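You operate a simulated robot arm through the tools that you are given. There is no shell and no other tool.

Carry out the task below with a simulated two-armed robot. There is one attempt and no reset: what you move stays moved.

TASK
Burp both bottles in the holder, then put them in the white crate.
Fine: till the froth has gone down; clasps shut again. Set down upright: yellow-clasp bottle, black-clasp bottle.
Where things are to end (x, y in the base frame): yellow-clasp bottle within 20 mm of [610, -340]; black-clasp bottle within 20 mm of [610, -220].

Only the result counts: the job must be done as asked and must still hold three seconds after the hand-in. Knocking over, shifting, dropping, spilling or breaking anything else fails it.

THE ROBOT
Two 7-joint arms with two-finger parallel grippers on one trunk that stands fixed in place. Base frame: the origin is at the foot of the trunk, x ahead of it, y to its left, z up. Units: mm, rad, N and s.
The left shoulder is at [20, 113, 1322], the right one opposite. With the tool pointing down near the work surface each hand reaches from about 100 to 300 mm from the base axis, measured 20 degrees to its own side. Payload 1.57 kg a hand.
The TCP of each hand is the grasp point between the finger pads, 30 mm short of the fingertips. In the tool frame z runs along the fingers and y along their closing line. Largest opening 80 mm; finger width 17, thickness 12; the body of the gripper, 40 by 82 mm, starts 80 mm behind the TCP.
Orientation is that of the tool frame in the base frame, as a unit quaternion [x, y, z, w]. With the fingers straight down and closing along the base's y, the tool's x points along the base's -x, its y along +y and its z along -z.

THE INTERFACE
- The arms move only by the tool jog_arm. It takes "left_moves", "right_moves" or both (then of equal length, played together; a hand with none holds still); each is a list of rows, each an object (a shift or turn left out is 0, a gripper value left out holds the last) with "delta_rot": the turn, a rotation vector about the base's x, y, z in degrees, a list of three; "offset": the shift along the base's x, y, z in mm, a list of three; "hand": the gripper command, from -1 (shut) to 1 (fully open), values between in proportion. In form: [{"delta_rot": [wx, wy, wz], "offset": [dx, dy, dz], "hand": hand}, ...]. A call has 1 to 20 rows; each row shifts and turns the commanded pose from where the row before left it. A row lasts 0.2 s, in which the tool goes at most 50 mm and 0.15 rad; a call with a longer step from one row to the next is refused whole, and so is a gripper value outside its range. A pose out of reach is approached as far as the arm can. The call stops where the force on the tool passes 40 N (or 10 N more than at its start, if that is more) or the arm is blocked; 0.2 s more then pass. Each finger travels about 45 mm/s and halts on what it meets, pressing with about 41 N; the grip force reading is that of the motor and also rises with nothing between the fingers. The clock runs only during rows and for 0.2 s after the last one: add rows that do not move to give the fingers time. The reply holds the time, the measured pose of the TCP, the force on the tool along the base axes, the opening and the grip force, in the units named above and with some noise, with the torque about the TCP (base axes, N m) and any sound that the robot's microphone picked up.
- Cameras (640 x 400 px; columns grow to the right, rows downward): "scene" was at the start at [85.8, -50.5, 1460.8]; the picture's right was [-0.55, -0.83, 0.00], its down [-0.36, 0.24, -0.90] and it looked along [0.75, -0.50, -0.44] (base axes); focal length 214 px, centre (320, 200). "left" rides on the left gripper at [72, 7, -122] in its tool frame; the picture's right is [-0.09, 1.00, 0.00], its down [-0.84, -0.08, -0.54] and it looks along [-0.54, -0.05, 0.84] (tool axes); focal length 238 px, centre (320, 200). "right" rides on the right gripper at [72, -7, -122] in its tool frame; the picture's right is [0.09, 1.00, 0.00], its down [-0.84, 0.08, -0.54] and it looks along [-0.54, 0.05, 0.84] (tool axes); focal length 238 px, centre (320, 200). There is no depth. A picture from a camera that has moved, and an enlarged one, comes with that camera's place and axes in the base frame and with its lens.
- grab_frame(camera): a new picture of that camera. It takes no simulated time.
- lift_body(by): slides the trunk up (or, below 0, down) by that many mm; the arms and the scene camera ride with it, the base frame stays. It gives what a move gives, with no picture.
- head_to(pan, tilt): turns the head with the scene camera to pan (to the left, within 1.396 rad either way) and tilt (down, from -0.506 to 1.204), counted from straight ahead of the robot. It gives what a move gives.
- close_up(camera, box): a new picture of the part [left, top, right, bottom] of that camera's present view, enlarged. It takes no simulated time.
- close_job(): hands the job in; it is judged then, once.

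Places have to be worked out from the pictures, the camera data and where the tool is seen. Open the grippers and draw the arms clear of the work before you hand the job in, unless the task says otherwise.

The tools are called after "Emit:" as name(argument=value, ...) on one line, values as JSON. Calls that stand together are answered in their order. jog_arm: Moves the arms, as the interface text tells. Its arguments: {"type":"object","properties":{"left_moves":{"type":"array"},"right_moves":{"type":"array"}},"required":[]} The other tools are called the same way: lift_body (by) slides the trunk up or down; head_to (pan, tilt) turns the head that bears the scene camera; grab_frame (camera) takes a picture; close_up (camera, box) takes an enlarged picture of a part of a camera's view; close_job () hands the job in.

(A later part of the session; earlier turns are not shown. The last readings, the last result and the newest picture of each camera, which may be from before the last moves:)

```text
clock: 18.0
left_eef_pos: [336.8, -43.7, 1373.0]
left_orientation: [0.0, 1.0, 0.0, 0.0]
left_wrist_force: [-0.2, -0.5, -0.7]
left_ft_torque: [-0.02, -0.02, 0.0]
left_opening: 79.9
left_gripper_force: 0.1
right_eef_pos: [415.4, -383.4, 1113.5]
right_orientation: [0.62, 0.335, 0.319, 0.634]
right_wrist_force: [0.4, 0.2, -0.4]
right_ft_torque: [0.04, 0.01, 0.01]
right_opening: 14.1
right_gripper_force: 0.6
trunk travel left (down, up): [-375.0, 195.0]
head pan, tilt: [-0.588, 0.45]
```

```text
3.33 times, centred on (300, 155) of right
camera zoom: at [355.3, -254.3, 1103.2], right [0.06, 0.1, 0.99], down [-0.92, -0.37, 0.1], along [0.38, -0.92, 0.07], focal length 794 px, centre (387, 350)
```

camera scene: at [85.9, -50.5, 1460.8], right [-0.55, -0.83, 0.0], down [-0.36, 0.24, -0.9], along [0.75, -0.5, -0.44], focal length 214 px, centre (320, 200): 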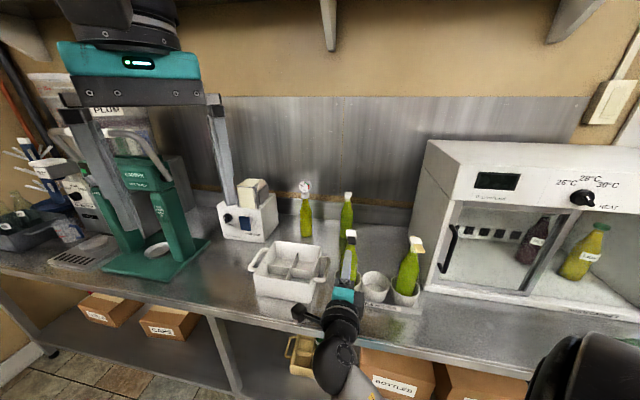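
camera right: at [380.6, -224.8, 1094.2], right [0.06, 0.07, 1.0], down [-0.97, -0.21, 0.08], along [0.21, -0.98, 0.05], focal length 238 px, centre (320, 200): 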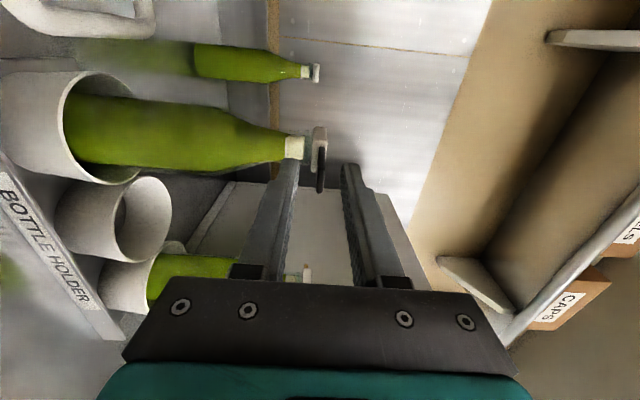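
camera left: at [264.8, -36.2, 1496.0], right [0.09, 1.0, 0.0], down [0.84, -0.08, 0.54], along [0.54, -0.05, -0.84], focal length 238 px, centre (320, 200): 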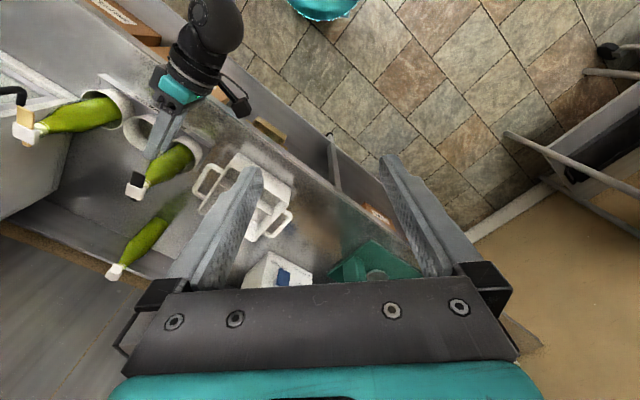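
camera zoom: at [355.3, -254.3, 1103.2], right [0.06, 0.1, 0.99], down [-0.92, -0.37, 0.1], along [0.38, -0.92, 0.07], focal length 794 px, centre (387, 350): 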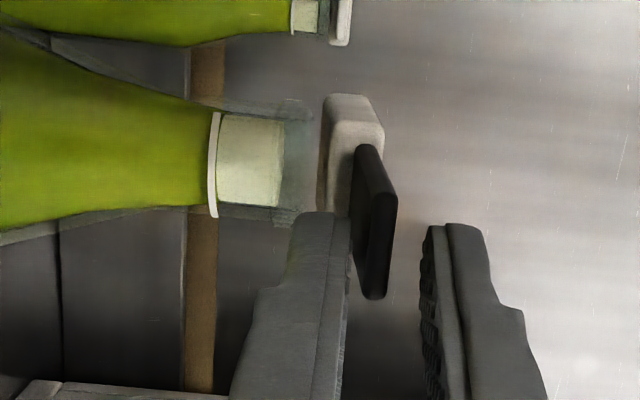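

The hand pose drifted a few mm in y, so I check from the other cameras before going further.

Emit:
close_up(camera="left", box=[100, 120, 200, 210])

Emit:
close_up(camera="scene", box=[310, 210, 390, 310])

Emit:
grab_frame(camera="right")

```text
4.44 times, centred on (150, 165) of left
camera zoom: at [264.9, -36.2, 1496.0], right [0.09, 1.0, 0.0], down [0.84, -0.08, 0.54], along [0.54, -0.05, -0.84], focal length 1059 px, centre (1076, 356)
```

zoom: 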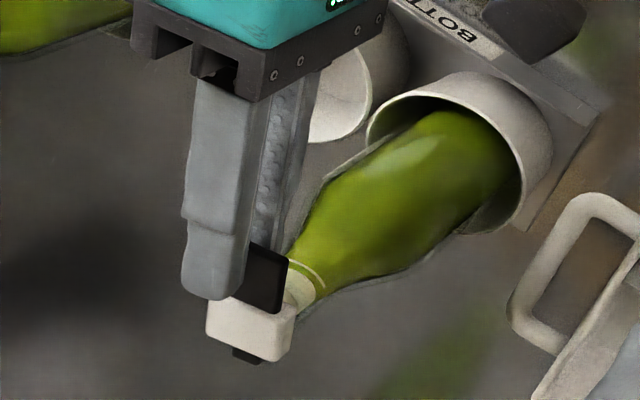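

```text
4.00 times, centred on (350, 260) of scene
camera zoom: at [85.9, -50.4, 1460.8], right [-0.55, -0.83, 0.0], down [-0.36, 0.24, -0.9], along [0.75, -0.5, -0.44], focal length 858 px, centre (200, -40)
```

zoom: 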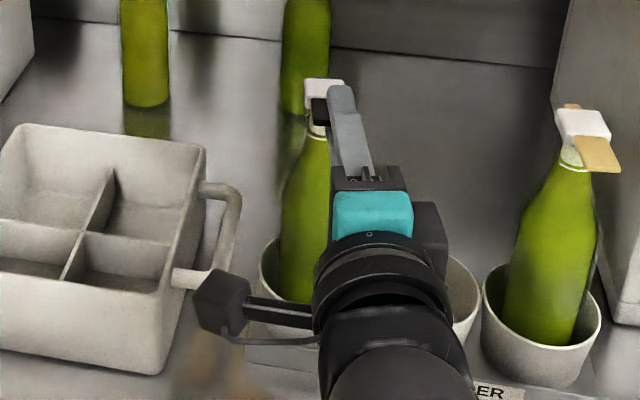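

```text
taken
camera right: at [355.3, -254.3, 1103.2], right [0.06, 0.1, 0.99], down [-0.92, -0.37, 0.1], along [0.38, -0.92, 0.07], focal length 238 px, centre (320, 200)
```

right: 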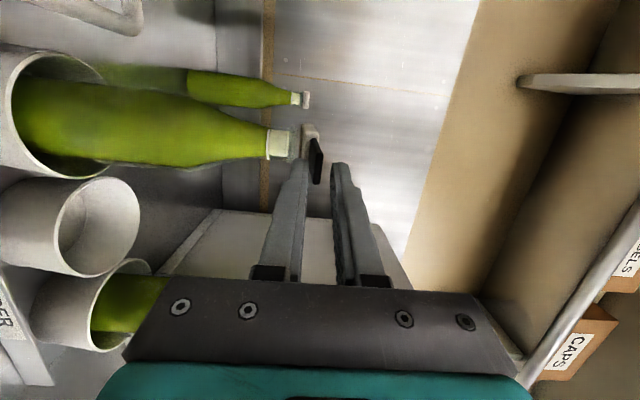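

Emit:
jog_arm(right_moves=[{}])

Emit:
close_up(camera="right", box=[240, 95, 360, 215])

```text
clock: 18.4
left_eef_pos: [336.0, -43.5, 1372.3]
left_orientation: [0.0, 1.0, 0.0, 0.0]
left_wrist_force: [0.1, 0.7, 0.3]
left_ft_torque: [-0.01, 0.0, 0.02]
left_opening: 80.1
left_gripper_force: 0.0
right_eef_pos: [415.8, -382.8, 1113.6]
right_orientation: [0.62, 0.334, 0.32, 0.634]
right_wrist_force: [0.5, 0.7, -0.5]
right_ft_torque: [0.01, 0.01, 0.01]
right_opening: 13.9
right_gripper_force: 0.4
trunk travel left (down, up): [-375.0, 195.0]
head pan, tilt: [-0.588, 0.45]
```

```text
3.33 times, centred on (300, 155) of right
camera zoom: at [355.6, -254.4, 1103.7], right [0.06, 0.1, 0.99], down [-0.92, -0.37, 0.1], along [0.38, -0.92, 0.07], focal length 794 px, centre (387, 350)
```

zoom: 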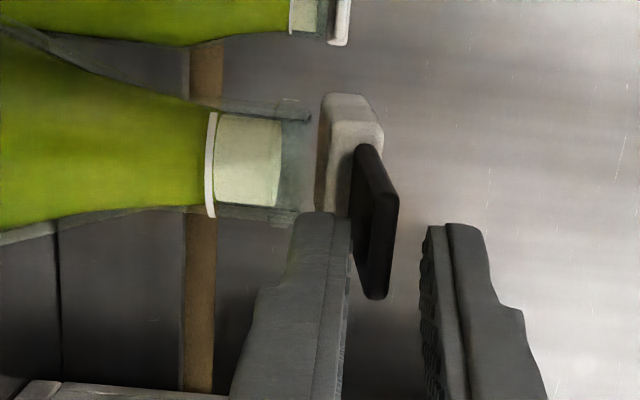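

The whole cap tips up with the tab about a rear hinge, with very low force and no hiss yet, and my finger has slid toward the right edge of the tab. I lower a little, recentre by 5 mm and lift again.

Emit:
jog_arm(right_moves=[{"offset": [0, 0, -4]}, {"offset": [2, 4, 0]}, {"offset": [0, 2, 0]}, {}])

Emit:
close_up(camera="right", box=[240, 95, 360, 215])

Emit:
close_up(camera="left", box=[100, 120, 200, 210])

```text
clock: 19.4
left_eef_pos: [335.4, -43.7, 1373.0]
left_orientation: [0.0, 1.0, 0.0, 0.0]
left_wrist_force: [0.1, -0.3, 0.2]
left_ft_torque: [0.01, 0.02, -0.01]
left_opening: 79.9
left_gripper_force: 0.0
right_eef_pos: [418.0, -387.4, 1118.9]
right_orientation: [0.601, 0.347, 0.308, 0.65]
right_wrist_force: [-0.3, 0.4, -0.4]
right_ft_torque: [0.02, 0.04, 0.01]
right_opening: 13.9
right_gripper_force: 0.4
trunk travel left (down, up): [-375.0, 195.0]
head pan, tilt: [-0.588, 0.45]
```

```text
3.33 times, centred on (300, 155) of right
camera zoom: at [356.7, -260.3, 1101.2], right [0.07, 0.16, 0.98], down [-0.92, -0.37, 0.13], along [0.39, -0.91, 0.12], focal length 794 px, centre (387, 350)
```

zoom: 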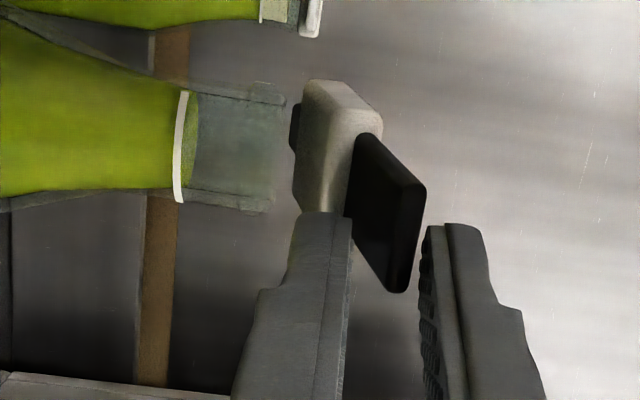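

```text
4.44 times, centred on (150, 165) of left
camera zoom: at [264.8, -36.2, 1496.0], right [0.09, 1.0, 0.0], down [0.84, -0.08, 0.54], along [0.54, -0.05, -0.84], focal length 1059 px, centre (1076, 356)
```

zoom: 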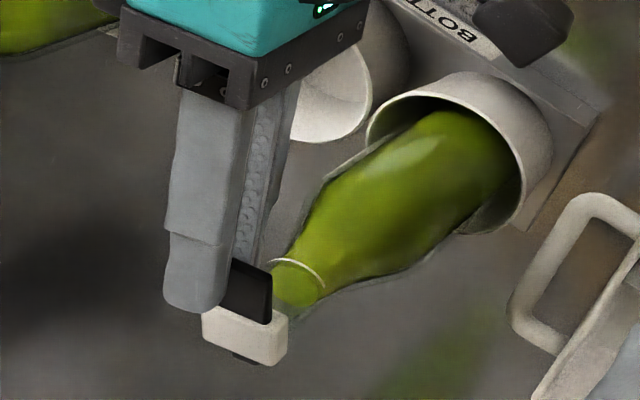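

The commanded pose and the reached pose now differ by about 10 mm although the wrist force is near zero, and the froth in the neck has already collapsed. I look at the whole arm to see whether something else is touching or pushing.

Emit:
grab_frame(camera="scene")

Emit:
close_up(camera="scene", box=[280, 200, 480, 400])

Emit:
grab_frame(camera="left")

Emit:
close_up(camera="scene", box=[335, 220, 365, 245])

```text
taken
camera scene: at [85.9, -50.4, 1460.8], right [-0.55, -0.83, 0.0], down [-0.36, 0.24, -0.9], along [0.75, -0.5, -0.44], focal length 214 px, centre (320, 200)
```

scene: 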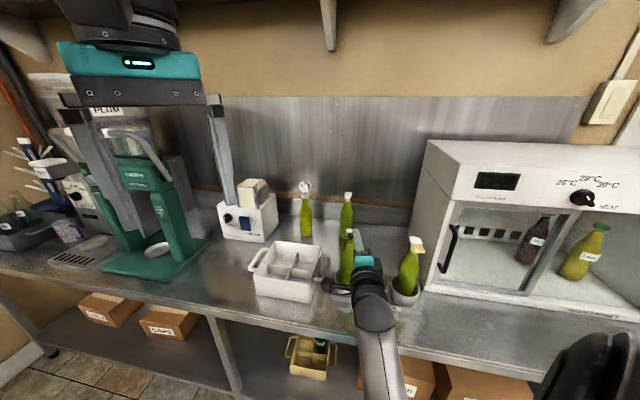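

```text
2.00 times, centred on (380, 300) of scene
camera zoom: at [85.9, -50.4, 1460.8], right [-0.55, -0.83, 0.0], down [-0.36, 0.24, -0.9], along [0.75, -0.5, -0.44], focal length 429 px, centre (200, 0)
```

zoom: 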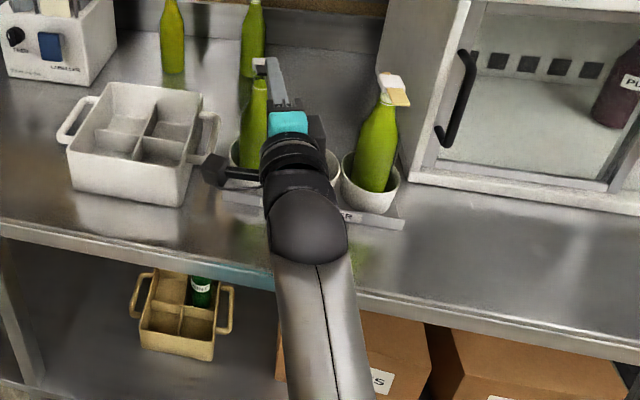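

```text
taken
camera left: at [264.8, -36.2, 1496.0], right [0.09, 1.0, 0.0], down [0.84, -0.08, 0.54], along [0.54, -0.05, -0.84], focal length 238 px, centre (320, 200)
```

left: 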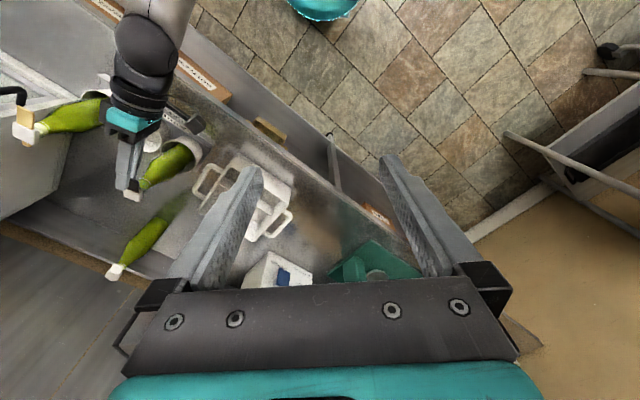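

```text
16.00 times, centred on (350, 232) of scene
camera zoom: at [85.9, -50.4, 1460.8], right [-0.55, -0.83, 0.0], down [-0.36, 0.24, -0.9], along [0.75, -0.5, -0.44], focal length 3432 px, centre (-160, -320)
```

zoom: 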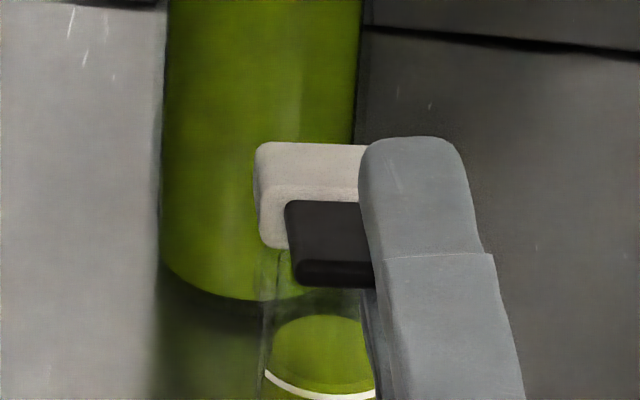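

Emit:
jog_arm(right_moves=[{}])

Emit:
close_up(camera="right", box=[220, 75, 360, 215])

```text
clock: 19.8
left_eef_pos: [336.7, -44.0, 1374.3]
left_orientation: [0.0, 1.0, 0.0, 0.0]
left_wrist_force: [0.6, 0.6, 0.0]
left_ft_torque: [0.02, 0.01, 0.02]
left_opening: 79.9
left_gripper_force: 0.1
right_eef_pos: [417.2, -387.6, 1119.7]
right_orientation: [0.601, 0.347, 0.309, 0.651]
right_wrist_force: [0.2, 0.3, 0.4]
right_ft_torque: [0.0, 0.0, -0.02]
right_opening: 13.8
right_gripper_force: 0.2
trunk travel left (down, up): [-375.0, 195.0]
head pan, tilt: [-0.588, 0.45]
```

```text
2.86 times, centred on (290, 145) of right
camera zoom: at [357.2, -260.2, 1101.9], right [0.07, 0.16, 0.98], down [-0.92, -0.37, 0.12], along [0.38, -0.91, 0.13], focal length 681 px, centre (406, 357)
```

zoom: 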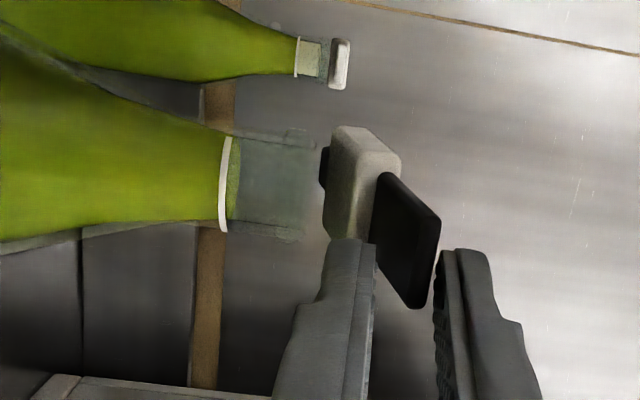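

Froth is fully gone in the black bottle. I test how the arm tracks with a small downward move.

Emit:
jog_arm(right_moves=[{"offset": [0, 0, -2]}])

Emit:
close_up(camera="scene", box=[280, 200, 480, 400])

```text
clock: 20.2
left_eef_pos: [337.0, -43.0, 1372.9]
left_orientation: [-0.001, 1.0, 0.0, 0.0]
left_wrist_force: [0.4, 0.1, -0.3]
left_ft_torque: [-0.02, 0.0, -0.02]
left_opening: 79.8
left_gripper_force: 0.0
right_eef_pos: [417.5, -390.0, 1119.4]
right_orientation: [0.598, 0.349, 0.307, 0.653]
right_wrist_force: [0.3, 0.2, -0.2]
right_ft_torque: [0.01, 0.02, -0.02]
right_opening: 13.8
right_gripper_force: 0.0
trunk travel left (down, up): [-375.0, 195.0]
head pan, tilt: [-0.588, 0.45]
```

```text
2.00 times, centred on (380, 300) of scene
camera zoom: at [85.9, -50.5, 1460.8], right [-0.55, -0.83, 0.0], down [-0.36, 0.24, -0.9], along [0.75, -0.5, -0.44], focal length 429 px, centre (200, 0)
```

zoom: 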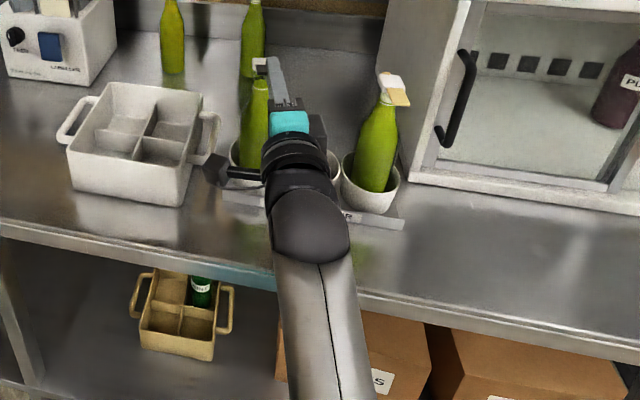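

Emit:
jog_arm(right_moves=[{"offset": [0, 1, -3]}, {"offset": [0, 1, -3]}, {"offset": [0, 1, -3]}, {}])

Emit:
close_up(camera="right", box=[220, 75, 360, 215])

```text
clock: 21.1
left_eef_pos: [336.4, -43.5, 1374.8]
left_orientation: [0.0, 1.0, 0.0, -0.001]
left_wrist_force: [-0.2, -0.1, -0.4]
left_ft_torque: [0.03, 0.02, 0.0]
left_opening: 80.2
left_gripper_force: 0.2
right_eef_pos: [416.4, -395.2, 1117.2]
right_orientation: [0.585, 0.355, 0.301, 0.665]
right_wrist_force: [-0.4, 0.1, 0.4]
right_ft_torque: [0.0, 0.0, -0.03]
right_opening: 14.0
right_gripper_force: 0.5
trunk travel left (down, up): [-375.0, 195.0]
head pan, tilt: [-0.588, 0.45]
stopped in row 4 (right hand): the arm was blocked; the commanded pose is now the measured one
```

```text
2.86 times, centred on (290, 145) of right
camera zoom: at [356.2, -269.1, 1094.1], right [0.07, 0.21, 0.98], down [-0.92, -0.37, 0.14], along [0.39, -0.91, 0.17], focal length 681 px, centre (406, 357)
```

zoom: 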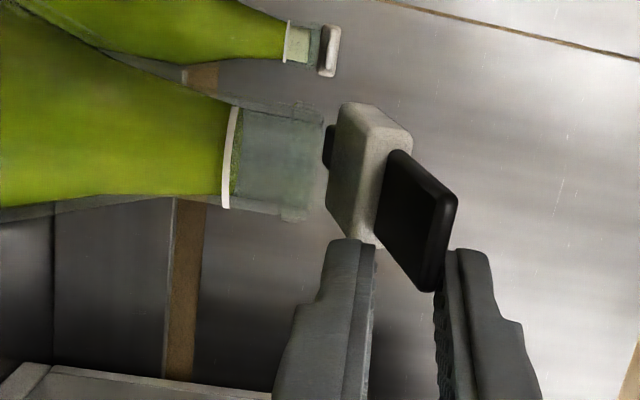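

The arm reports being blocked while the wrist sensor shows nothing, so some link upstream of the wrist must be touching or at a limit. I turn the head down toward the right arm to look.

Emit:
head_to(pan=-0.9, tilt=0.95)

Emit:
grab_frame(camera="scene")

```text
clock: 22.1
left_eef_pos: [336.4, -42.7, 1373.1]
left_orientation: [-0.001, 1.0, 0.0, 0.0]
left_wrist_force: [0.6, 0.1, -0.4]
left_ft_torque: [-0.01, 0.01, 0.01]
left_opening: 80.1
left_gripper_force: 0.1
right_eef_pos: [415.7, -394.7, 1118.0]
right_orientation: [0.585, 0.356, 0.301, 0.664]
right_wrist_force: [-0.4, -0.1, -0.8]
right_ft_torque: [-0.01, 0.0, 0.01]
right_opening: 13.9
right_gripper_force: 0.2
trunk travel left (down, up): [-375.0, 195.0]
head pan, tilt: [-0.901, 0.949]
```

```text
taken
camera scene: at [54.6, -56.5, 1419.0], right [-0.78, -0.62, 0.0], down [-0.51, 0.64, -0.58], along [0.36, -0.46, -0.81], focal length 214 px, centre (320, 200)
```

scene: 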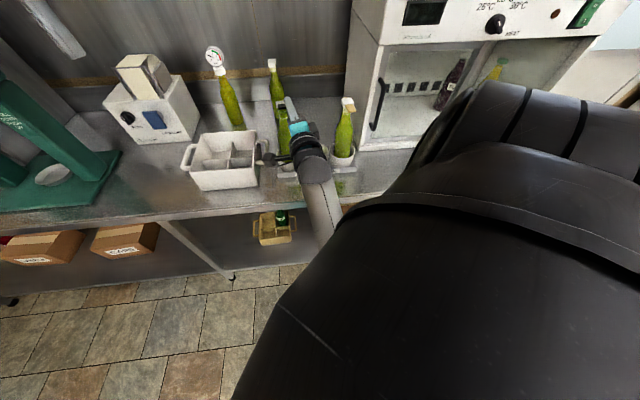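

The view is mostly filled by the right upper arm close to the head, so the elbow has probably swung into the trunk. I back the hand straight out from the tab to free the arm before closing the cap with a better posture.

Emit:
jog_arm(right_moves=[{"offset": [-6.6, 4.5, -0.5]}, {"offset": [-6.6, 4.5, -0.5]}, {"offset": [-6.6, 4.5, -0.5]}, {"offset": [-6.6, 4.5, -0.5]}, {"offset": [-6.6, 4.5, -0.5]}])

Emit:
grab_frame(camera="right")

Emit:
grab_frame(camera="left")

```text
clock: 23.5
left_eef_pos: [336.1, -43.2, 1373.3]
left_orientation: [0.0, 1.0, 0.0, 0.0]
left_wrist_force: [0.2, -0.8, -0.3]
left_ft_torque: [0.0, -0.01, 0.01]
left_opening: 80.3
left_gripper_force: 0.0
right_eef_pos: [390.4, -389.2, 1145.8]
right_orientation: [0.54, 0.369, 0.29, 0.699]
right_wrist_force: [-0.5, 0.7, 0.0]
right_ft_torque: [-0.01, 0.02, 0.01]
right_opening: 13.6
right_gripper_force: 0.0
trunk travel left (down, up): [-375.0, 195.0]
head pan, tilt: [-0.901, 0.949]
stopped in row 5 (right hand): the arm was blocked; the commanded pose is now the measured one
```

```text
taken
camera right: at [328.5, -267.2, 1106.7], right [0.05, 0.32, 0.95], down [-0.92, -0.36, 0.17], along [0.39, -0.88, 0.28], focal length 238 px, centre (320, 200)
```

right: 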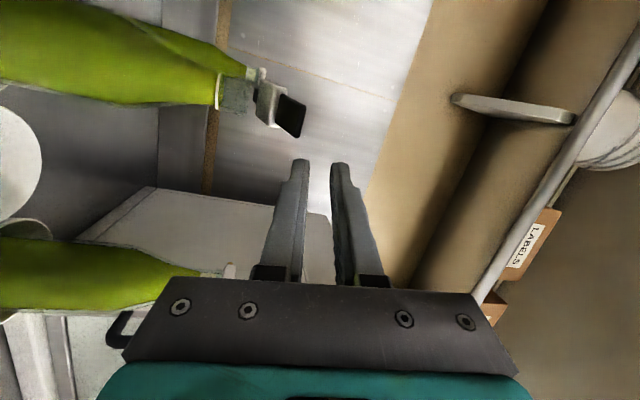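

```text
taken
camera left: at [265.0, -36.3, 1495.9], right [0.09, 1.0, 0.0], down [0.84, -0.08, 0.54], along [0.54, -0.05, -0.84], focal length 238 px, centre (320, 200)
```

left: 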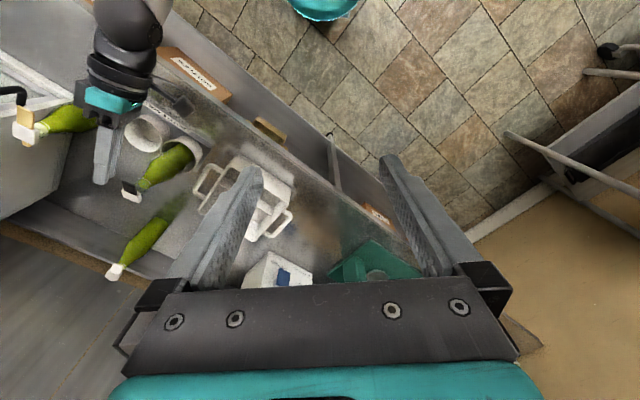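

The hand is clear; the cap of the black bottle stays tipped open. The blockage is the folded elbow (wrist too close to the shoulder), so I raise the trunk 110 mm to give the right arm room.

Emit:
lift_body(by=110)

Emit:
head_to(pan=-0.62, tilt=0.62)

Emit:
grab_frame(camera="scene")

```text
clock: 24.9
left_eef_pos: [335.8, -42.0, 1483.3]
left_orientation: [-0.001, 1.0, 0.001, 0.0]
left_wrist_force: [0.4, -0.1, -0.1]
left_ft_torque: [0.04, 0.0, 0.0]
left_opening: 79.8
left_gripper_force: 0.1
right_eef_pos: [391.2, -389.0, 1255.6]
right_orientation: [0.54, 0.369, 0.289, 0.699]
right_wrist_force: [-0.6, -0.1, 0.5]
right_ft_torque: [-0.01, 0.02, 0.0]
right_opening: 13.8
right_gripper_force: 0.1
trunk travel left (down, up): [-485.0, 85.0]
head pan, tilt: [-0.901, 0.949]
```

```text
clock: 25.7
left_eef_pos: [337.0, -43.7, 1483.6]
left_orientation: [0.0, 1.0, 0.0, 0.0]
left_wrist_force: [-0.5, 0.1, -0.2]
left_ft_torque: [0.0, 0.01, -0.02]
left_opening: 79.7
left_gripper_force: 0.0
right_eef_pos: [389.5, -389.4, 1255.2]
right_orientation: [0.541, 0.369, 0.29, 0.698]
right_wrist_force: [-0.3, 0.3, 0.3]
right_ft_torque: [-0.02, -0.01, 0.02]
right_opening: 13.5
right_gripper_force: 0.1
trunk travel left (down, up): [-485.0, 85.0]
head pan, tilt: [-0.62, 0.62]
```

```text
taken
camera scene: at [80.8, -50.6, 1555.5], right [-0.58, -0.81, 0.0], down [-0.47, 0.34, -0.81], along [0.66, -0.47, -0.58], focal length 214 px, centre (320, 200)
```

scene: 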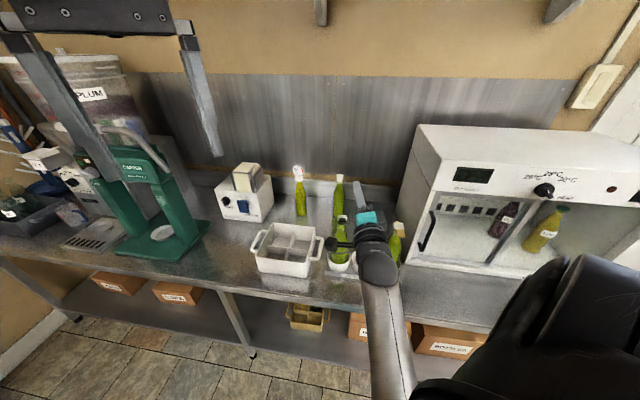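

Now I level the hand (14.4° about base x), shut the fingers into a bar, and move it above the open cap so I can press the cap down.

Emit:
jog_arm(right_moves=[{"delta_rot": [7.2, 0, 0], "hand": -1}, {"delta_rot": [7.2, 0, 0]}, {"offset": [16, -1, -20]}, {"offset": [16, -1, -25]}, {"offset": [16, -1, -25]}, {}])

Emit:
grab_frame(camera="right")

Emit:
grab_frame(camera="scene")

```text
clock: 27.3
left_eef_pos: [336.3, -44.5, 1483.3]
left_orientation: [0.0, 1.0, 0.0, 0.0]
left_wrist_force: [0.5, -0.5, -0.2]
left_ft_torque: [-0.05, 0.01, -0.02]
left_opening: 80.0
left_gripper_force: 0.1
right_eef_pos: [434.8, -416.8, 1194.8]
right_orientation: [0.599, 0.348, 0.311, 0.65]
right_wrist_force: [0.6, -0.1, 0.4]
right_ft_torque: [0.02, 0.02, -0.03]
right_opening: 0.1
right_gripper_force: 21.1
trunk travel left (down, up): [-485.0, 85.0]
head pan, tilt: [-0.62, 0.62]
stopped in row 6 (right hand): the arm was blocked; the commanded pose is now the measured one
```

```text
taken
camera right: at [373.4, -289.5, 1176.7], right [0.07, 0.16, 0.98], down [-0.92, -0.38, 0.12], along [0.39, -0.91, 0.12], focal length 238 px, centre (320, 200)
```

right: 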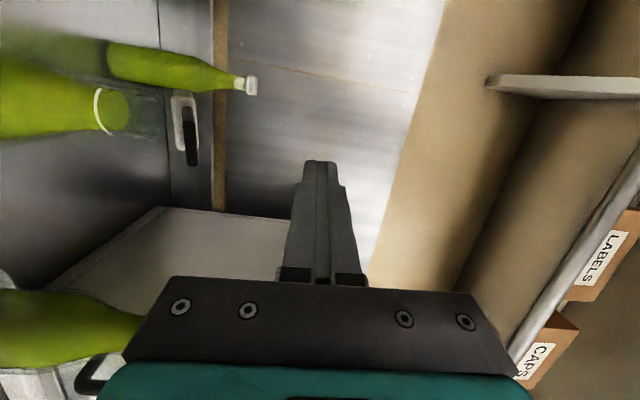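

```text
taken
camera scene: at [81.1, -50.6, 1555.6], right [-0.58, -0.81, 0.0], down [-0.47, 0.34, -0.81], along [0.66, -0.47, -0.58], focal length 214 px, centre (320, 200)
```

scene: 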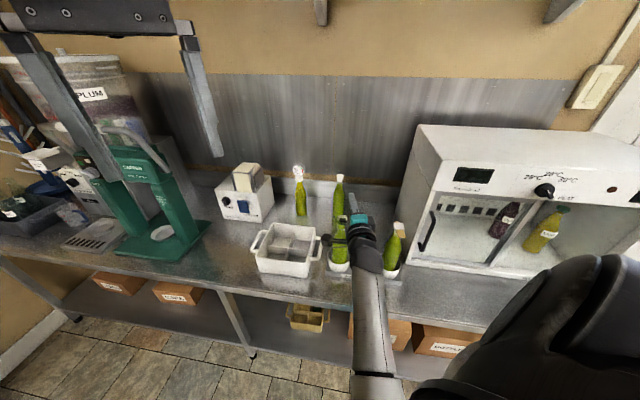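

The +90° roll drives the elbow low and inward into its limit. The clasp moves with almost no force, so I don't need that roll: I roll back to fingers-horizontal (camera below), which had a relaxed elbow, while rising slightly.

Emit:
jog_arm(right_moves=[{"delta_rot": [-6.72, 4.67, 0], "offset": [0, 0, 5]}, {"delta_rot": [-6.72, 4.67, 0], "offset": [0, 0, 5]}, {"delta_rot": [-6.72, 4.67, 0], "offset": [0, 0, 5]}, {"delta_rot": [-6.72, 4.67, 0], "offset": [0, 0, 5]}, {"delta_rot": [-6.72, 4.67, 0], "offset": [0, 0, 5]}, {"delta_rot": [-6.72, 4.67, 0]}, {"delta_rot": [-6.72, 4.67, 0]}, {"delta_rot": [-6.72, 4.67, 0]}, {"delta_rot": [-6.72, 4.67, 0]}, {"delta_rot": [-6.72, 4.67, 0]}, {}])

Emit:
grab_frame(camera="right")

Emit:
grab_frame(camera="scene")

```text
clock: 29.7
left_eef_pos: [337.0, -42.7, 1483.4]
left_orientation: [0.0, 1.0, 0.0, 0.0]
left_wrist_force: [0.5, 0.3, -0.8]
left_ft_torque: [-0.04, -0.01, 0.0]
left_opening: 80.2
left_gripper_force: 0.0
right_eef_pos: [435.1, -416.2, 1217.8]
right_orientation: [0.221, 0.674, -0.177, 0.682]
right_wrist_force: [0.1, -0.2, -0.2]
right_ft_torque: [-0.02, 0.04, -0.02]
right_opening: 0.0
right_gripper_force: 21.3
trunk travel left (down, up): [-485.0, 85.0]
head pan, tilt: [-0.62, 0.62]
```

```text
taken
camera right: at [329.8, -351.3, 1146.6], right [0.54, 0.84, -0.03], down [-0.44, 0.31, 0.84], along [0.72, -0.44, 0.54], focal length 238 px, centre (320, 200)
```

right: 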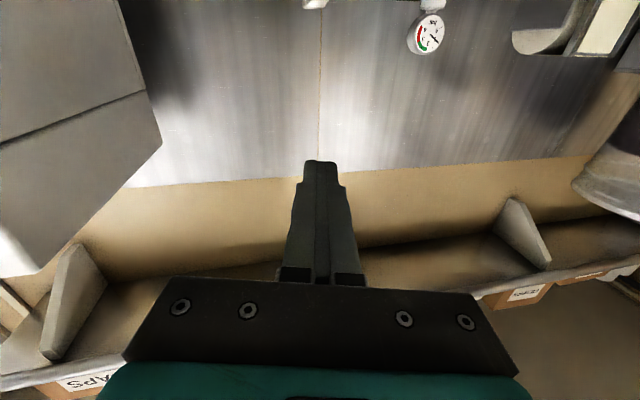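

```text
taken
camera scene: at [80.9, -50.4, 1555.6], right [-0.58, -0.81, 0.0], down [-0.47, 0.34, -0.81], along [0.66, -0.47, -0.58], focal length 214 px, centre (320, 200)
```

scene: 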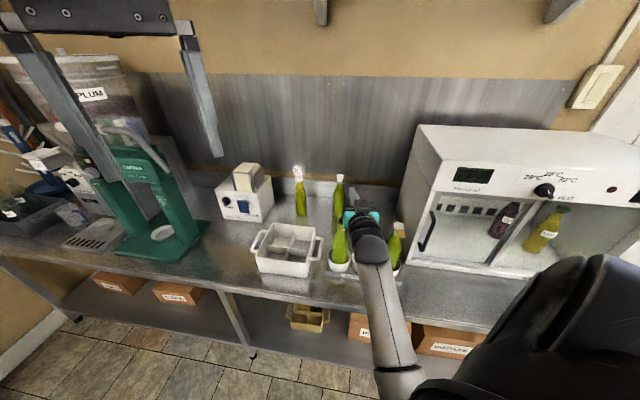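

The arm is relaxed again. I move over the black bottle's cap axis and lower toward it, checking the picture before pressing.

Emit:
jog_arm(right_moves=[{"offset": [1, 12, 0]}, {"offset": [1.7, 11.4, 0]}, {"offset": [0, 0, -20]}, {"offset": [0, 0, -20]}, {"offset": [0, 0, -20]}, {}])

Emit:
grab_frame(camera="right")

Emit:
close_up(camera="scene", box=[310, 160, 410, 280])

Emit:
grab_frame(camera="left")

```text
clock: 31.1
left_eef_pos: [337.4, -42.1, 1483.4]
left_orientation: [0.0, 1.0, 0.0, 0.0]
left_wrist_force: [-0.2, -0.2, 0.1]
left_ft_torque: [-0.01, 0.0, -0.03]
left_opening: 79.8
left_gripper_force: 0.1
right_eef_pos: [436.0, -394.2, 1158.7]
right_orientation: [0.222, 0.673, -0.176, 0.683]
right_wrist_force: [0.0, -0.5, 0.1]
right_ft_torque: [0.04, 0.03, 0.01]
right_opening: 0.2
right_gripper_force: 21.5
trunk travel left (down, up): [-485.0, 85.0]
head pan, tilt: [-0.62, 0.62]
```

```text
taken
camera right: at [332.2, -329.3, 1086.3], right [0.54, 0.84, -0.03], down [-0.44, 0.31, 0.84], along [0.72, -0.44, 0.54], focal length 238 px, centre (320, 200)
```

right: 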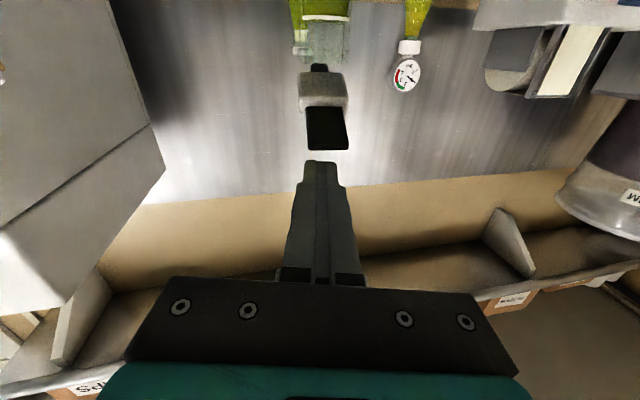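

```text
3.33 times, centred on (360, 220) of scene
camera zoom: at [80.9, -50.5, 1555.6], right [-0.58, -0.81, 0.0], down [-0.47, 0.34, -0.81], along [0.66, -0.47, -0.58], focal length 715 px, centre (187, 133)
```

zoom: 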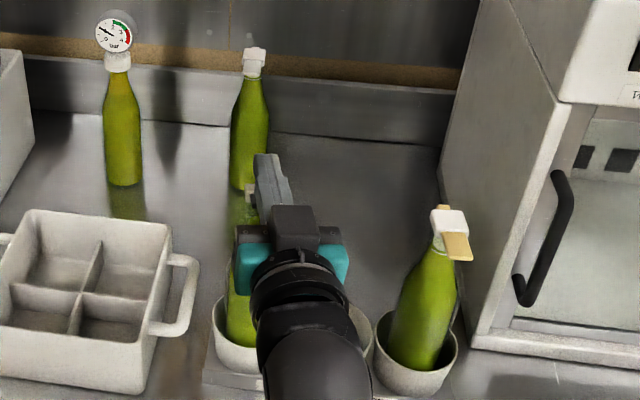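

```text
taken
camera left: at [264.8, -36.2, 1606.0], right [0.09, 1.0, 0.0], down [0.84, -0.08, 0.54], along [0.54, -0.05, -0.84], focal length 238 px, centre (320, 200)
```

left: 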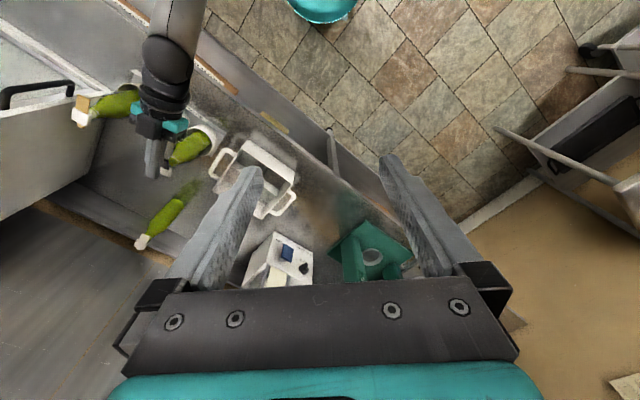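

The bar is well aligned above the tab. I lower it onto the tab/cap in small steps, watching the force.

Emit:
jog_arm(right_moves=[{"offset": [0, 0, -8]}, {"offset": [0, 0, -8]}, {"offset": [0, 0, -5]}, {"offset": [0, 0, -4]}, {"offset": [0, 0, -4]}, {"offset": [0, 0, -4]}, {}])

Emit:
grab_frame(camera="right")

```text
clock: 32.7
left_eef_pos: [335.4, -43.1, 1484.1]
left_orientation: [0.0, 1.0, 0.0, 0.001]
left_wrist_force: [0.0, 0.6, -0.4]
left_ft_torque: [0.01, 0.01, -0.02]
left_opening: 79.9
left_gripper_force: 0.0
right_eef_pos: [436.9, -392.8, 1126.8]
right_orientation: [0.222, 0.673, -0.175, 0.683]
right_wrist_force: [0.0, 0.4, -0.4]
right_ft_torque: [-0.03, 0.02, 0.01]
right_opening: 0.0
right_gripper_force: 21.0
trunk travel left (down, up): [-485.0, 85.0]
head pan, tilt: [-0.62, 0.62]
```

```text
taken
camera right: at [332.6, -328.0, 1054.5], right [0.54, 0.84, -0.03], down [-0.44, 0.31, 0.84], along [0.72, -0.44, 0.54], focal length 238 px, centre (320, 200)
```

right: 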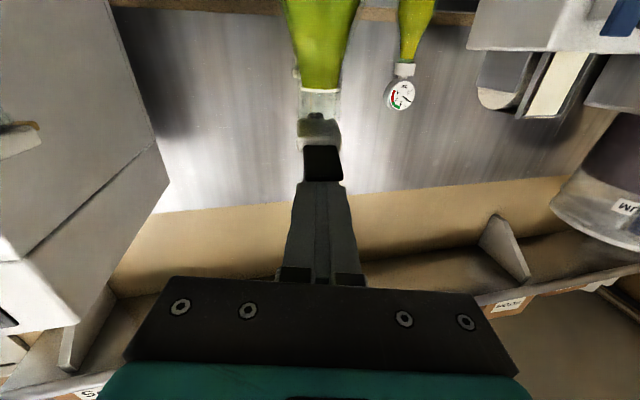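

Emit:
jog_arm(right_moves=[{"offset": [0, 0, -3]}, {"offset": [0, 0, -3]}, {"offset": [0, 0, -2]}, {"offset": [0, 0, -2]}, {}])

Emit:
close_up(camera="right", box=[240, 0, 420, 220])

```text
clock: 33.9
left_eef_pos: [335.9, -43.0, 1483.0]
left_orientation: [0.0, 1.0, 0.0, 0.001]
left_wrist_force: [0.3, -0.3, -0.8]
left_ft_torque: [-0.01, -0.02, -0.04]
left_opening: 80.2
left_gripper_force: 0.1
right_eef_pos: [438.3, -391.9, 1115.8]
right_orientation: [0.222, 0.673, -0.176, 0.683]
right_wrist_force: [-0.2, -0.8, -0.4]
right_ft_torque: [0.03, -0.01, 0.02]
right_opening: 0.0
right_gripper_force: 21.4
trunk travel left (down, up): [-485.0, 85.0]
head pan, tilt: [-0.62, 0.62]
```

```text
1.82 times, centred on (330, 110) of right
camera zoom: at [332.5, -327.5, 1043.5], right [0.54, 0.84, -0.03], down [-0.44, 0.31, 0.84], along [0.72, -0.44, 0.54], focal length 433 px, centre (302, 364)
```

zoom: 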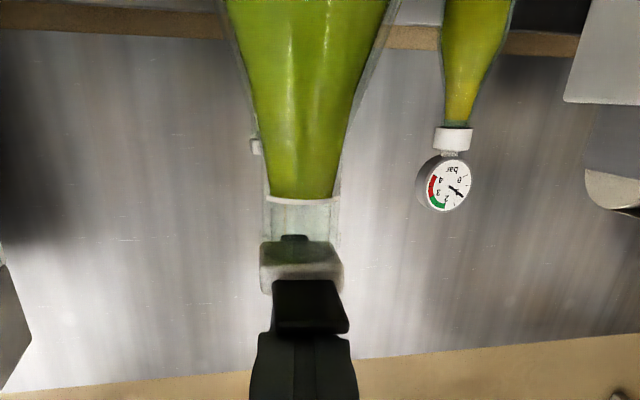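

Emit:
jog_arm(right_moves=[{"offset": [0, 0, -2]}, {"offset": [0, 0, -2]}, {}])

Emit:
close_up(camera="right", box=[240, 0, 420, 220])

```text
clock: 34.7
left_eef_pos: [336.0, -42.2, 1484.3]
left_orientation: [0.001, 1.0, 0.0, 0.001]
left_wrist_force: [0.6, 0.3, -0.7]
left_ft_torque: [-0.04, 0.04, 0.0]
left_opening: 80.0
left_gripper_force: 0.0
right_eef_pos: [437.2, -391.8, 1115.6]
right_orientation: [0.221, 0.671, -0.178, 0.685]
right_wrist_force: [-0.7, -0.6, 12.3]
right_ft_torque: [-0.16, -0.29, -0.07]
right_opening: 0.1
right_gripper_force: 21.0
trunk travel left (down, up): [-485.0, 85.0]
head pan, tilt: [-0.62, 0.62]
```

```text
1.82 times, centred on (330, 110) of right
camera zoom: at [333.0, -327.5, 1041.4], right [0.54, 0.84, -0.03], down [-0.45, 0.31, 0.84], along [0.71, -0.44, 0.54], focal length 433 px, centre (302, 364)
```

zoom: 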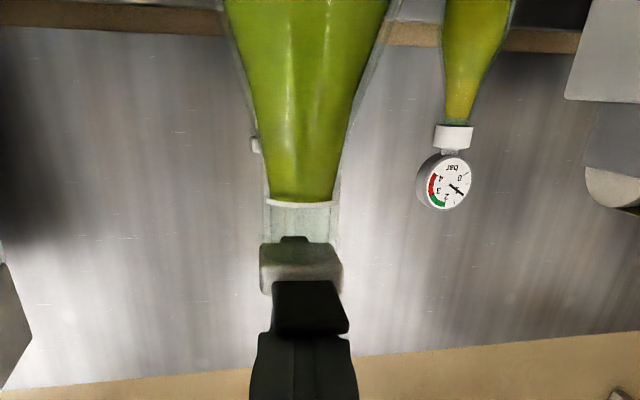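

The bar now presses on the cap at its closed height with about 12 N. I press a bit harder to make sure the clasp seats, listening for a click.

Emit:
jog_arm(right_moves=[{"offset": [0, 0, -2]}, {"offset": [0, 0, -2]}, {}])

```text
clock: 35.5
left_eef_pos: [336.0, -42.7, 1484.6]
left_orientation: [0.0, 1.0, -0.001, 0.001]
left_wrist_force: [-0.1, 0.2, 0.6]
left_ft_torque: [-0.02, -0.02, 0.01]
left_opening: 80.0
left_gripper_force: 0.0
right_eef_pos: [437.5, -391.8, 1114.2]
right_orientation: [0.22, 0.668, -0.177, 0.689]
right_wrist_force: [0.6, -2.0, 21.7]
right_ft_torque: [-0.35, -0.46, -0.06]
right_opening: 0.1
right_gripper_force: 21.5
trunk travel left (down, up): [-485.0, 85.0]
head pan, tilt: [-0.62, 0.62]
```

No click sound, but the cap resists firmly. I lift off and inspect whether it stays shut.

Emit:
jog_arm(right_moves=[{"offset": [0, 0, 8]}, {"offset": [0, 0, 15]}, {"offset": [0, 0, 20]}, {"offset": [-10, 6, 20]}, {"offset": [-10, 6, 10]}])

Emit:
grab_frame(camera="right")

Emit:
close_up(camera="left", box=[130, 100, 230, 200])

Emit:
close_up(camera="scene", box=[310, 160, 410, 280])

```text
clock: 36.7
left_eef_pos: [334.9, -43.6, 1483.8]
left_orientation: [0.0, 1.0, -0.001, 0.0]
left_wrist_force: [-0.2, 0.6, 0.5]
left_ft_torque: [-0.01, 0.01, -0.01]
left_opening: 80.1
left_gripper_force: 0.0
right_eef_pos: [419.4, -385.4, 1187.4]
right_orientation: [0.215, 0.668, -0.182, 0.689]
right_wrist_force: [0.0, 0.0, 0.5]
right_ft_torque: [0.0, -0.03, -0.01]
right_opening: 0.1
right_gripper_force: 21.6
trunk travel left (down, up): [-485.0, 85.0]
head pan, tilt: [-0.62, 0.62]
```

```text
taken
camera right: at [316.0, -323.3, 1113.9], right [0.54, 0.84, -0.04], down [-0.45, 0.33, 0.83], along [0.71, -0.43, 0.55], focal length 238 px, centre (320, 200)
```

right: 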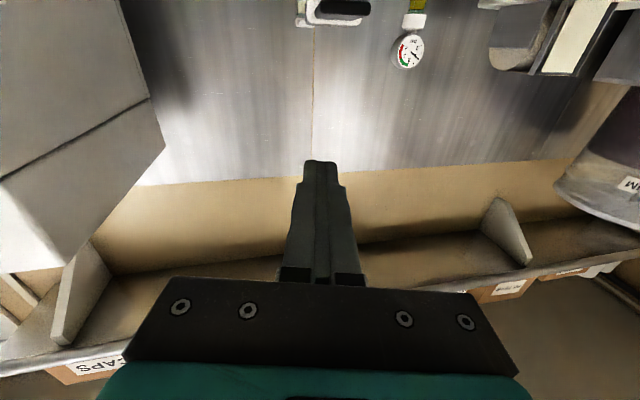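

```text
4.00 times, centred on (180, 150) of left
camera zoom: at [264.7, -36.2, 1606.0], right [0.09, 1.0, 0.0], down [0.84, -0.08, 0.54], along [0.54, -0.05, -0.84], focal length 953 px, centre (880, 400)
```

zoom: 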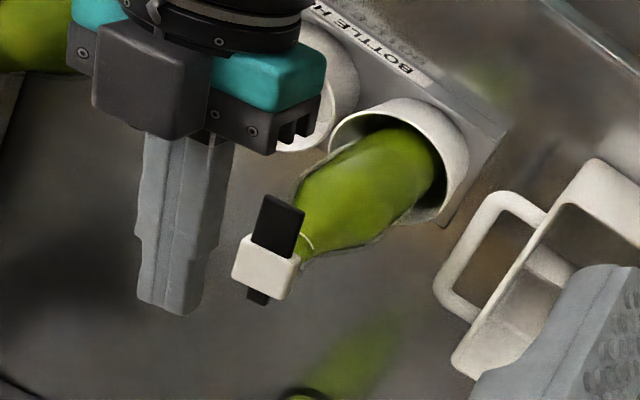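

```text
3.33 times, centred on (360, 220) of scene
camera zoom: at [80.8, -50.5, 1555.6], right [-0.58, -0.81, 0.0], down [-0.47, 0.34, -0.81], along [0.66, -0.47, -0.58], focal length 715 px, centre (187, 133)
```

zoom: 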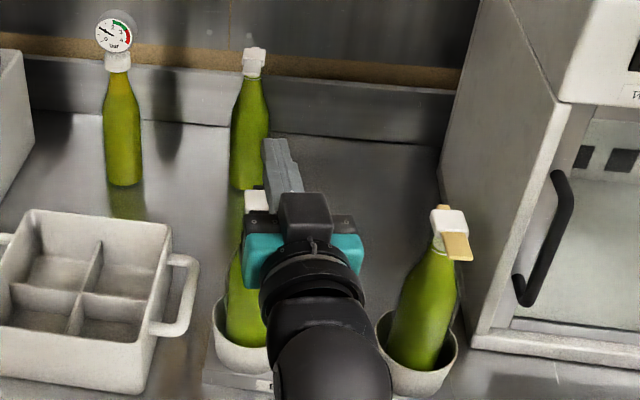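

Emit:
close_up(camera="left", box=[180, 145, 220, 180])

Emit:
close_up(camera="scene", box=[325, 205, 365, 235])

Emit:
close_up(camera="right", box=[280, 0, 440, 80])

```text
11.43 times, centred on (200, 162) of left
camera zoom: at [264.7, -36.2, 1606.0], right [0.09, 1.0, 0.0], down [0.84, -0.08, 0.54], along [0.54, -0.05, -0.84], focal length 2724 px, centre (1691, 629)
```

zoom: 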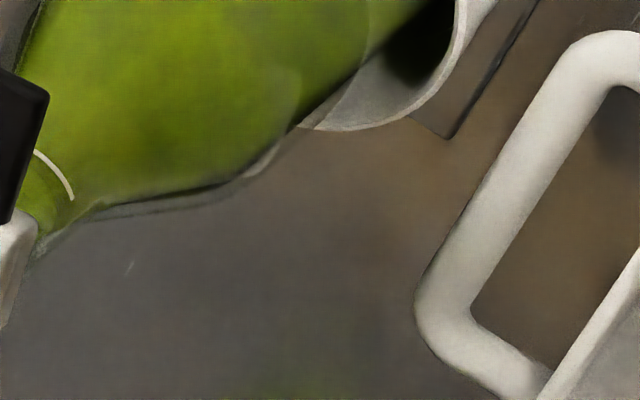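

```text
13.33 times, centred on (345, 220) of scene
camera zoom: at [80.8, -50.5, 1555.6], right [-0.58, -0.81, 0.0], down [-0.47, 0.34, -0.81], along [0.66, -0.47, -0.58], focal length 2860 px, centre (-13, -67)
```

zoom: 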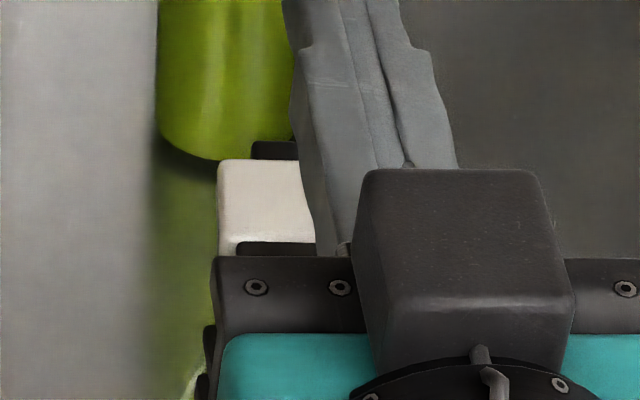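

```text
4.00 times, centred on (360, 40) of right
camera zoom: at [316.0, -323.3, 1113.9], right [0.54, 0.84, -0.04], down [-0.45, 0.33, 0.83], along [0.71, -0.43, 0.55], focal length 953 px, centre (160, 840)
```

zoom: 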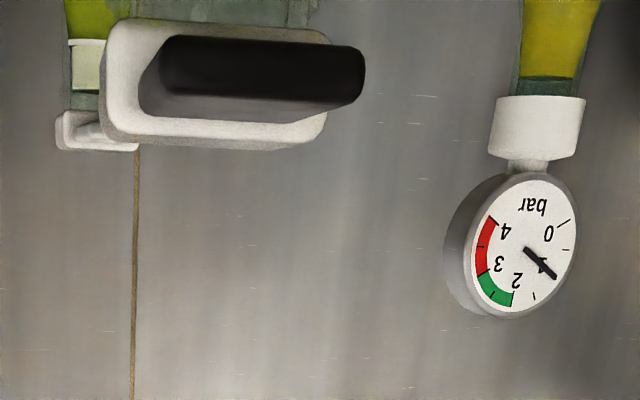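

The black clasp looks level and shut. Next the yellow bottle: its axis is near (335,-532) and its tab points about 140° (toward the robot). I bring the hand, fingers shut, to a standoff in front of that tab.

Emit:
jog_arm(right_moves=[{"offset": [-34, -15, 0], "delta_rot": [0, 0, -7.4]}, {"offset": [-34, -15, 0], "delta_rot": [-2.5, 1.9, 0]}, {"offset": [-34, -15, 0]}, {"offset": [-34, -15, 0]}, {"offset": [-34, -15, 0]}, {"offset": [0, 0, -25]}, {"offset": [0, 0, -25]}, {"offset": [0, 0, -25]}, {"offset": [0, 0, -25]}, {}])

Emit:
grab_frame(camera="right")

Emit:
grab_frame(camera="scene")

```text
clock: 38.9
left_eef_pos: [336.0, -42.8, 1484.1]
left_orientation: [0.0, 1.0, 0.0, -0.001]
left_wrist_force: [0.5, 0.4, -0.4]
left_ft_torque: [0.01, -0.02, 0.0]
left_opening: 80.0
left_gripper_force: 0.1
right_eef_pos: [246.3, -454.7, 1081.1]
right_orientation: [0.246, 0.664, -0.239, 0.665]
right_wrist_force: [0.6, -0.2, 0.8]
right_ft_torque: [0.02, 0.0, -0.03]
right_opening: 0.0
right_gripper_force: 21.1
trunk travel left (down, up): [-485.0, 85.0]
head pan, tilt: [-0.62, 0.62]
```

```text
taken
camera right: at [148.8, -380.4, 1007.8], right [0.64, 0.76, -0.08], down [-0.37, 0.4, 0.84], along [0.67, -0.51, 0.54], focal length 238 px, centre (320, 200)
```

right: 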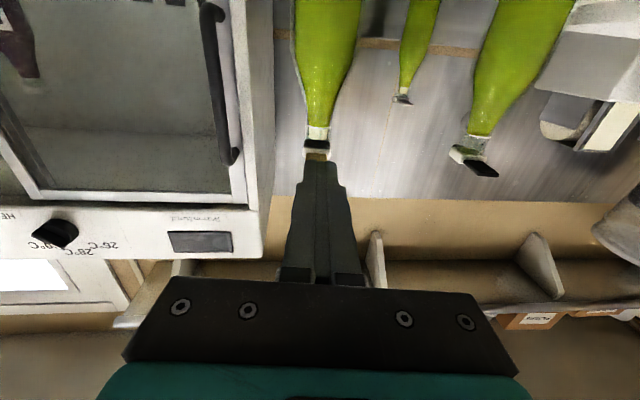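

```text
taken
camera scene: at [80.9, -50.4, 1555.6], right [-0.58, -0.81, 0.0], down [-0.47, 0.34, -0.81], along [0.66, -0.47, -0.58], focal length 214 px, centre (320, 200)
```

scene: 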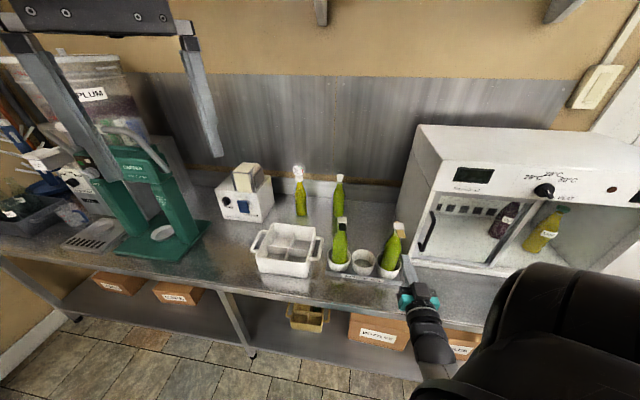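

Emit:
close_up(camera="right", box=[430, 80, 530, 190])

Emit:
close_up(camera="scene", box=[320, 205, 420, 285])

Emit:
close_up(camera="right", box=[270, 70, 370, 190])

Emit:
close_up(camera="scene", box=[325, 205, 365, 235])

```text
3.64 times, centred on (480, 135) of right
camera zoom: at [148.8, -380.4, 1007.8], right [0.64, 0.76, -0.08], down [-0.37, 0.4, 0.84], along [0.67, -0.51, 0.54], focal length 867 px, centre (-262, 436)
```

zoom: 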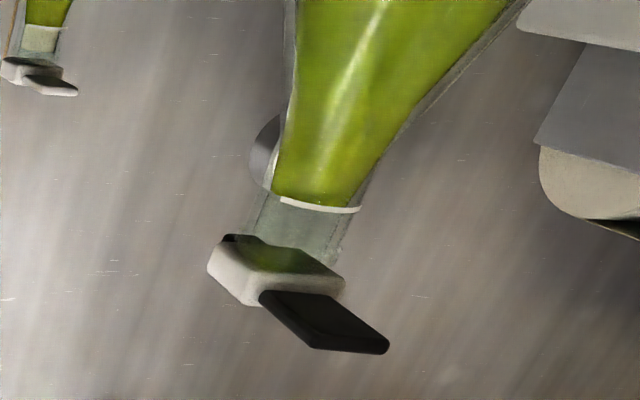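

```text
5.00 times, centred on (370, 245) of scene
camera zoom: at [80.9, -50.4, 1555.6], right [-0.58, -0.81, 0.0], down [-0.47, 0.34, -0.81], along [0.66, -0.47, -0.58], focal length 1072 px, centre (70, -25)
```

zoom: 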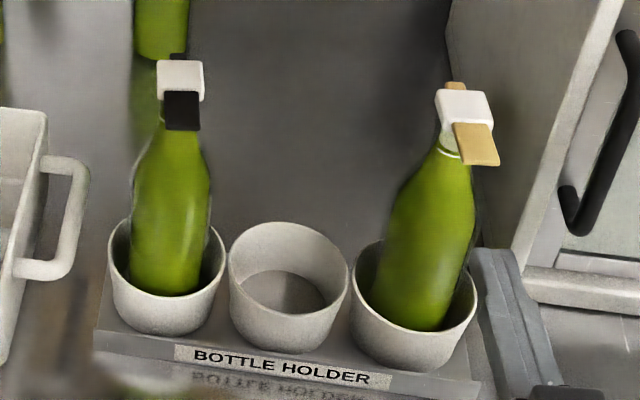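

```text
3.33 times, centred on (320, 130) of right
camera zoom: at [148.8, -380.4, 1007.8], right [0.64, 0.76, -0.08], down [-0.37, 0.4, 0.84], along [0.67, -0.51, 0.54], focal length 794 px, centre (320, 433)
```

zoom: 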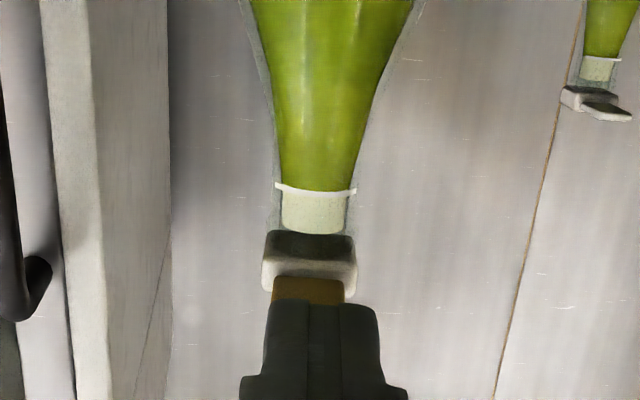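

```text
13.33 times, centred on (345, 220) of scene
camera zoom: at [80.9, -50.4, 1555.6], right [-0.58, -0.81, 0.0], down [-0.47, 0.34, -0.81], along [0.66, -0.47, -0.58], focal length 2860 px, centre (-13, -67)
```

zoom: 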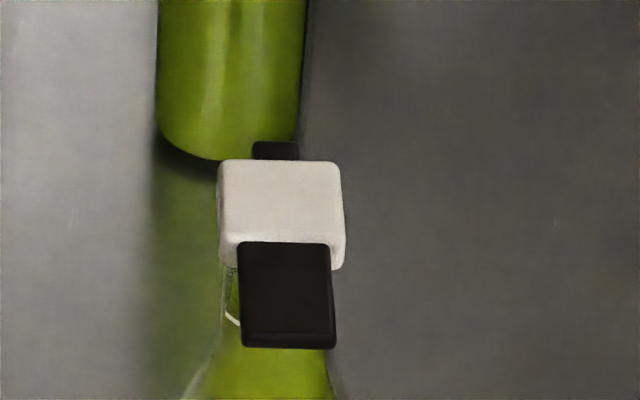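

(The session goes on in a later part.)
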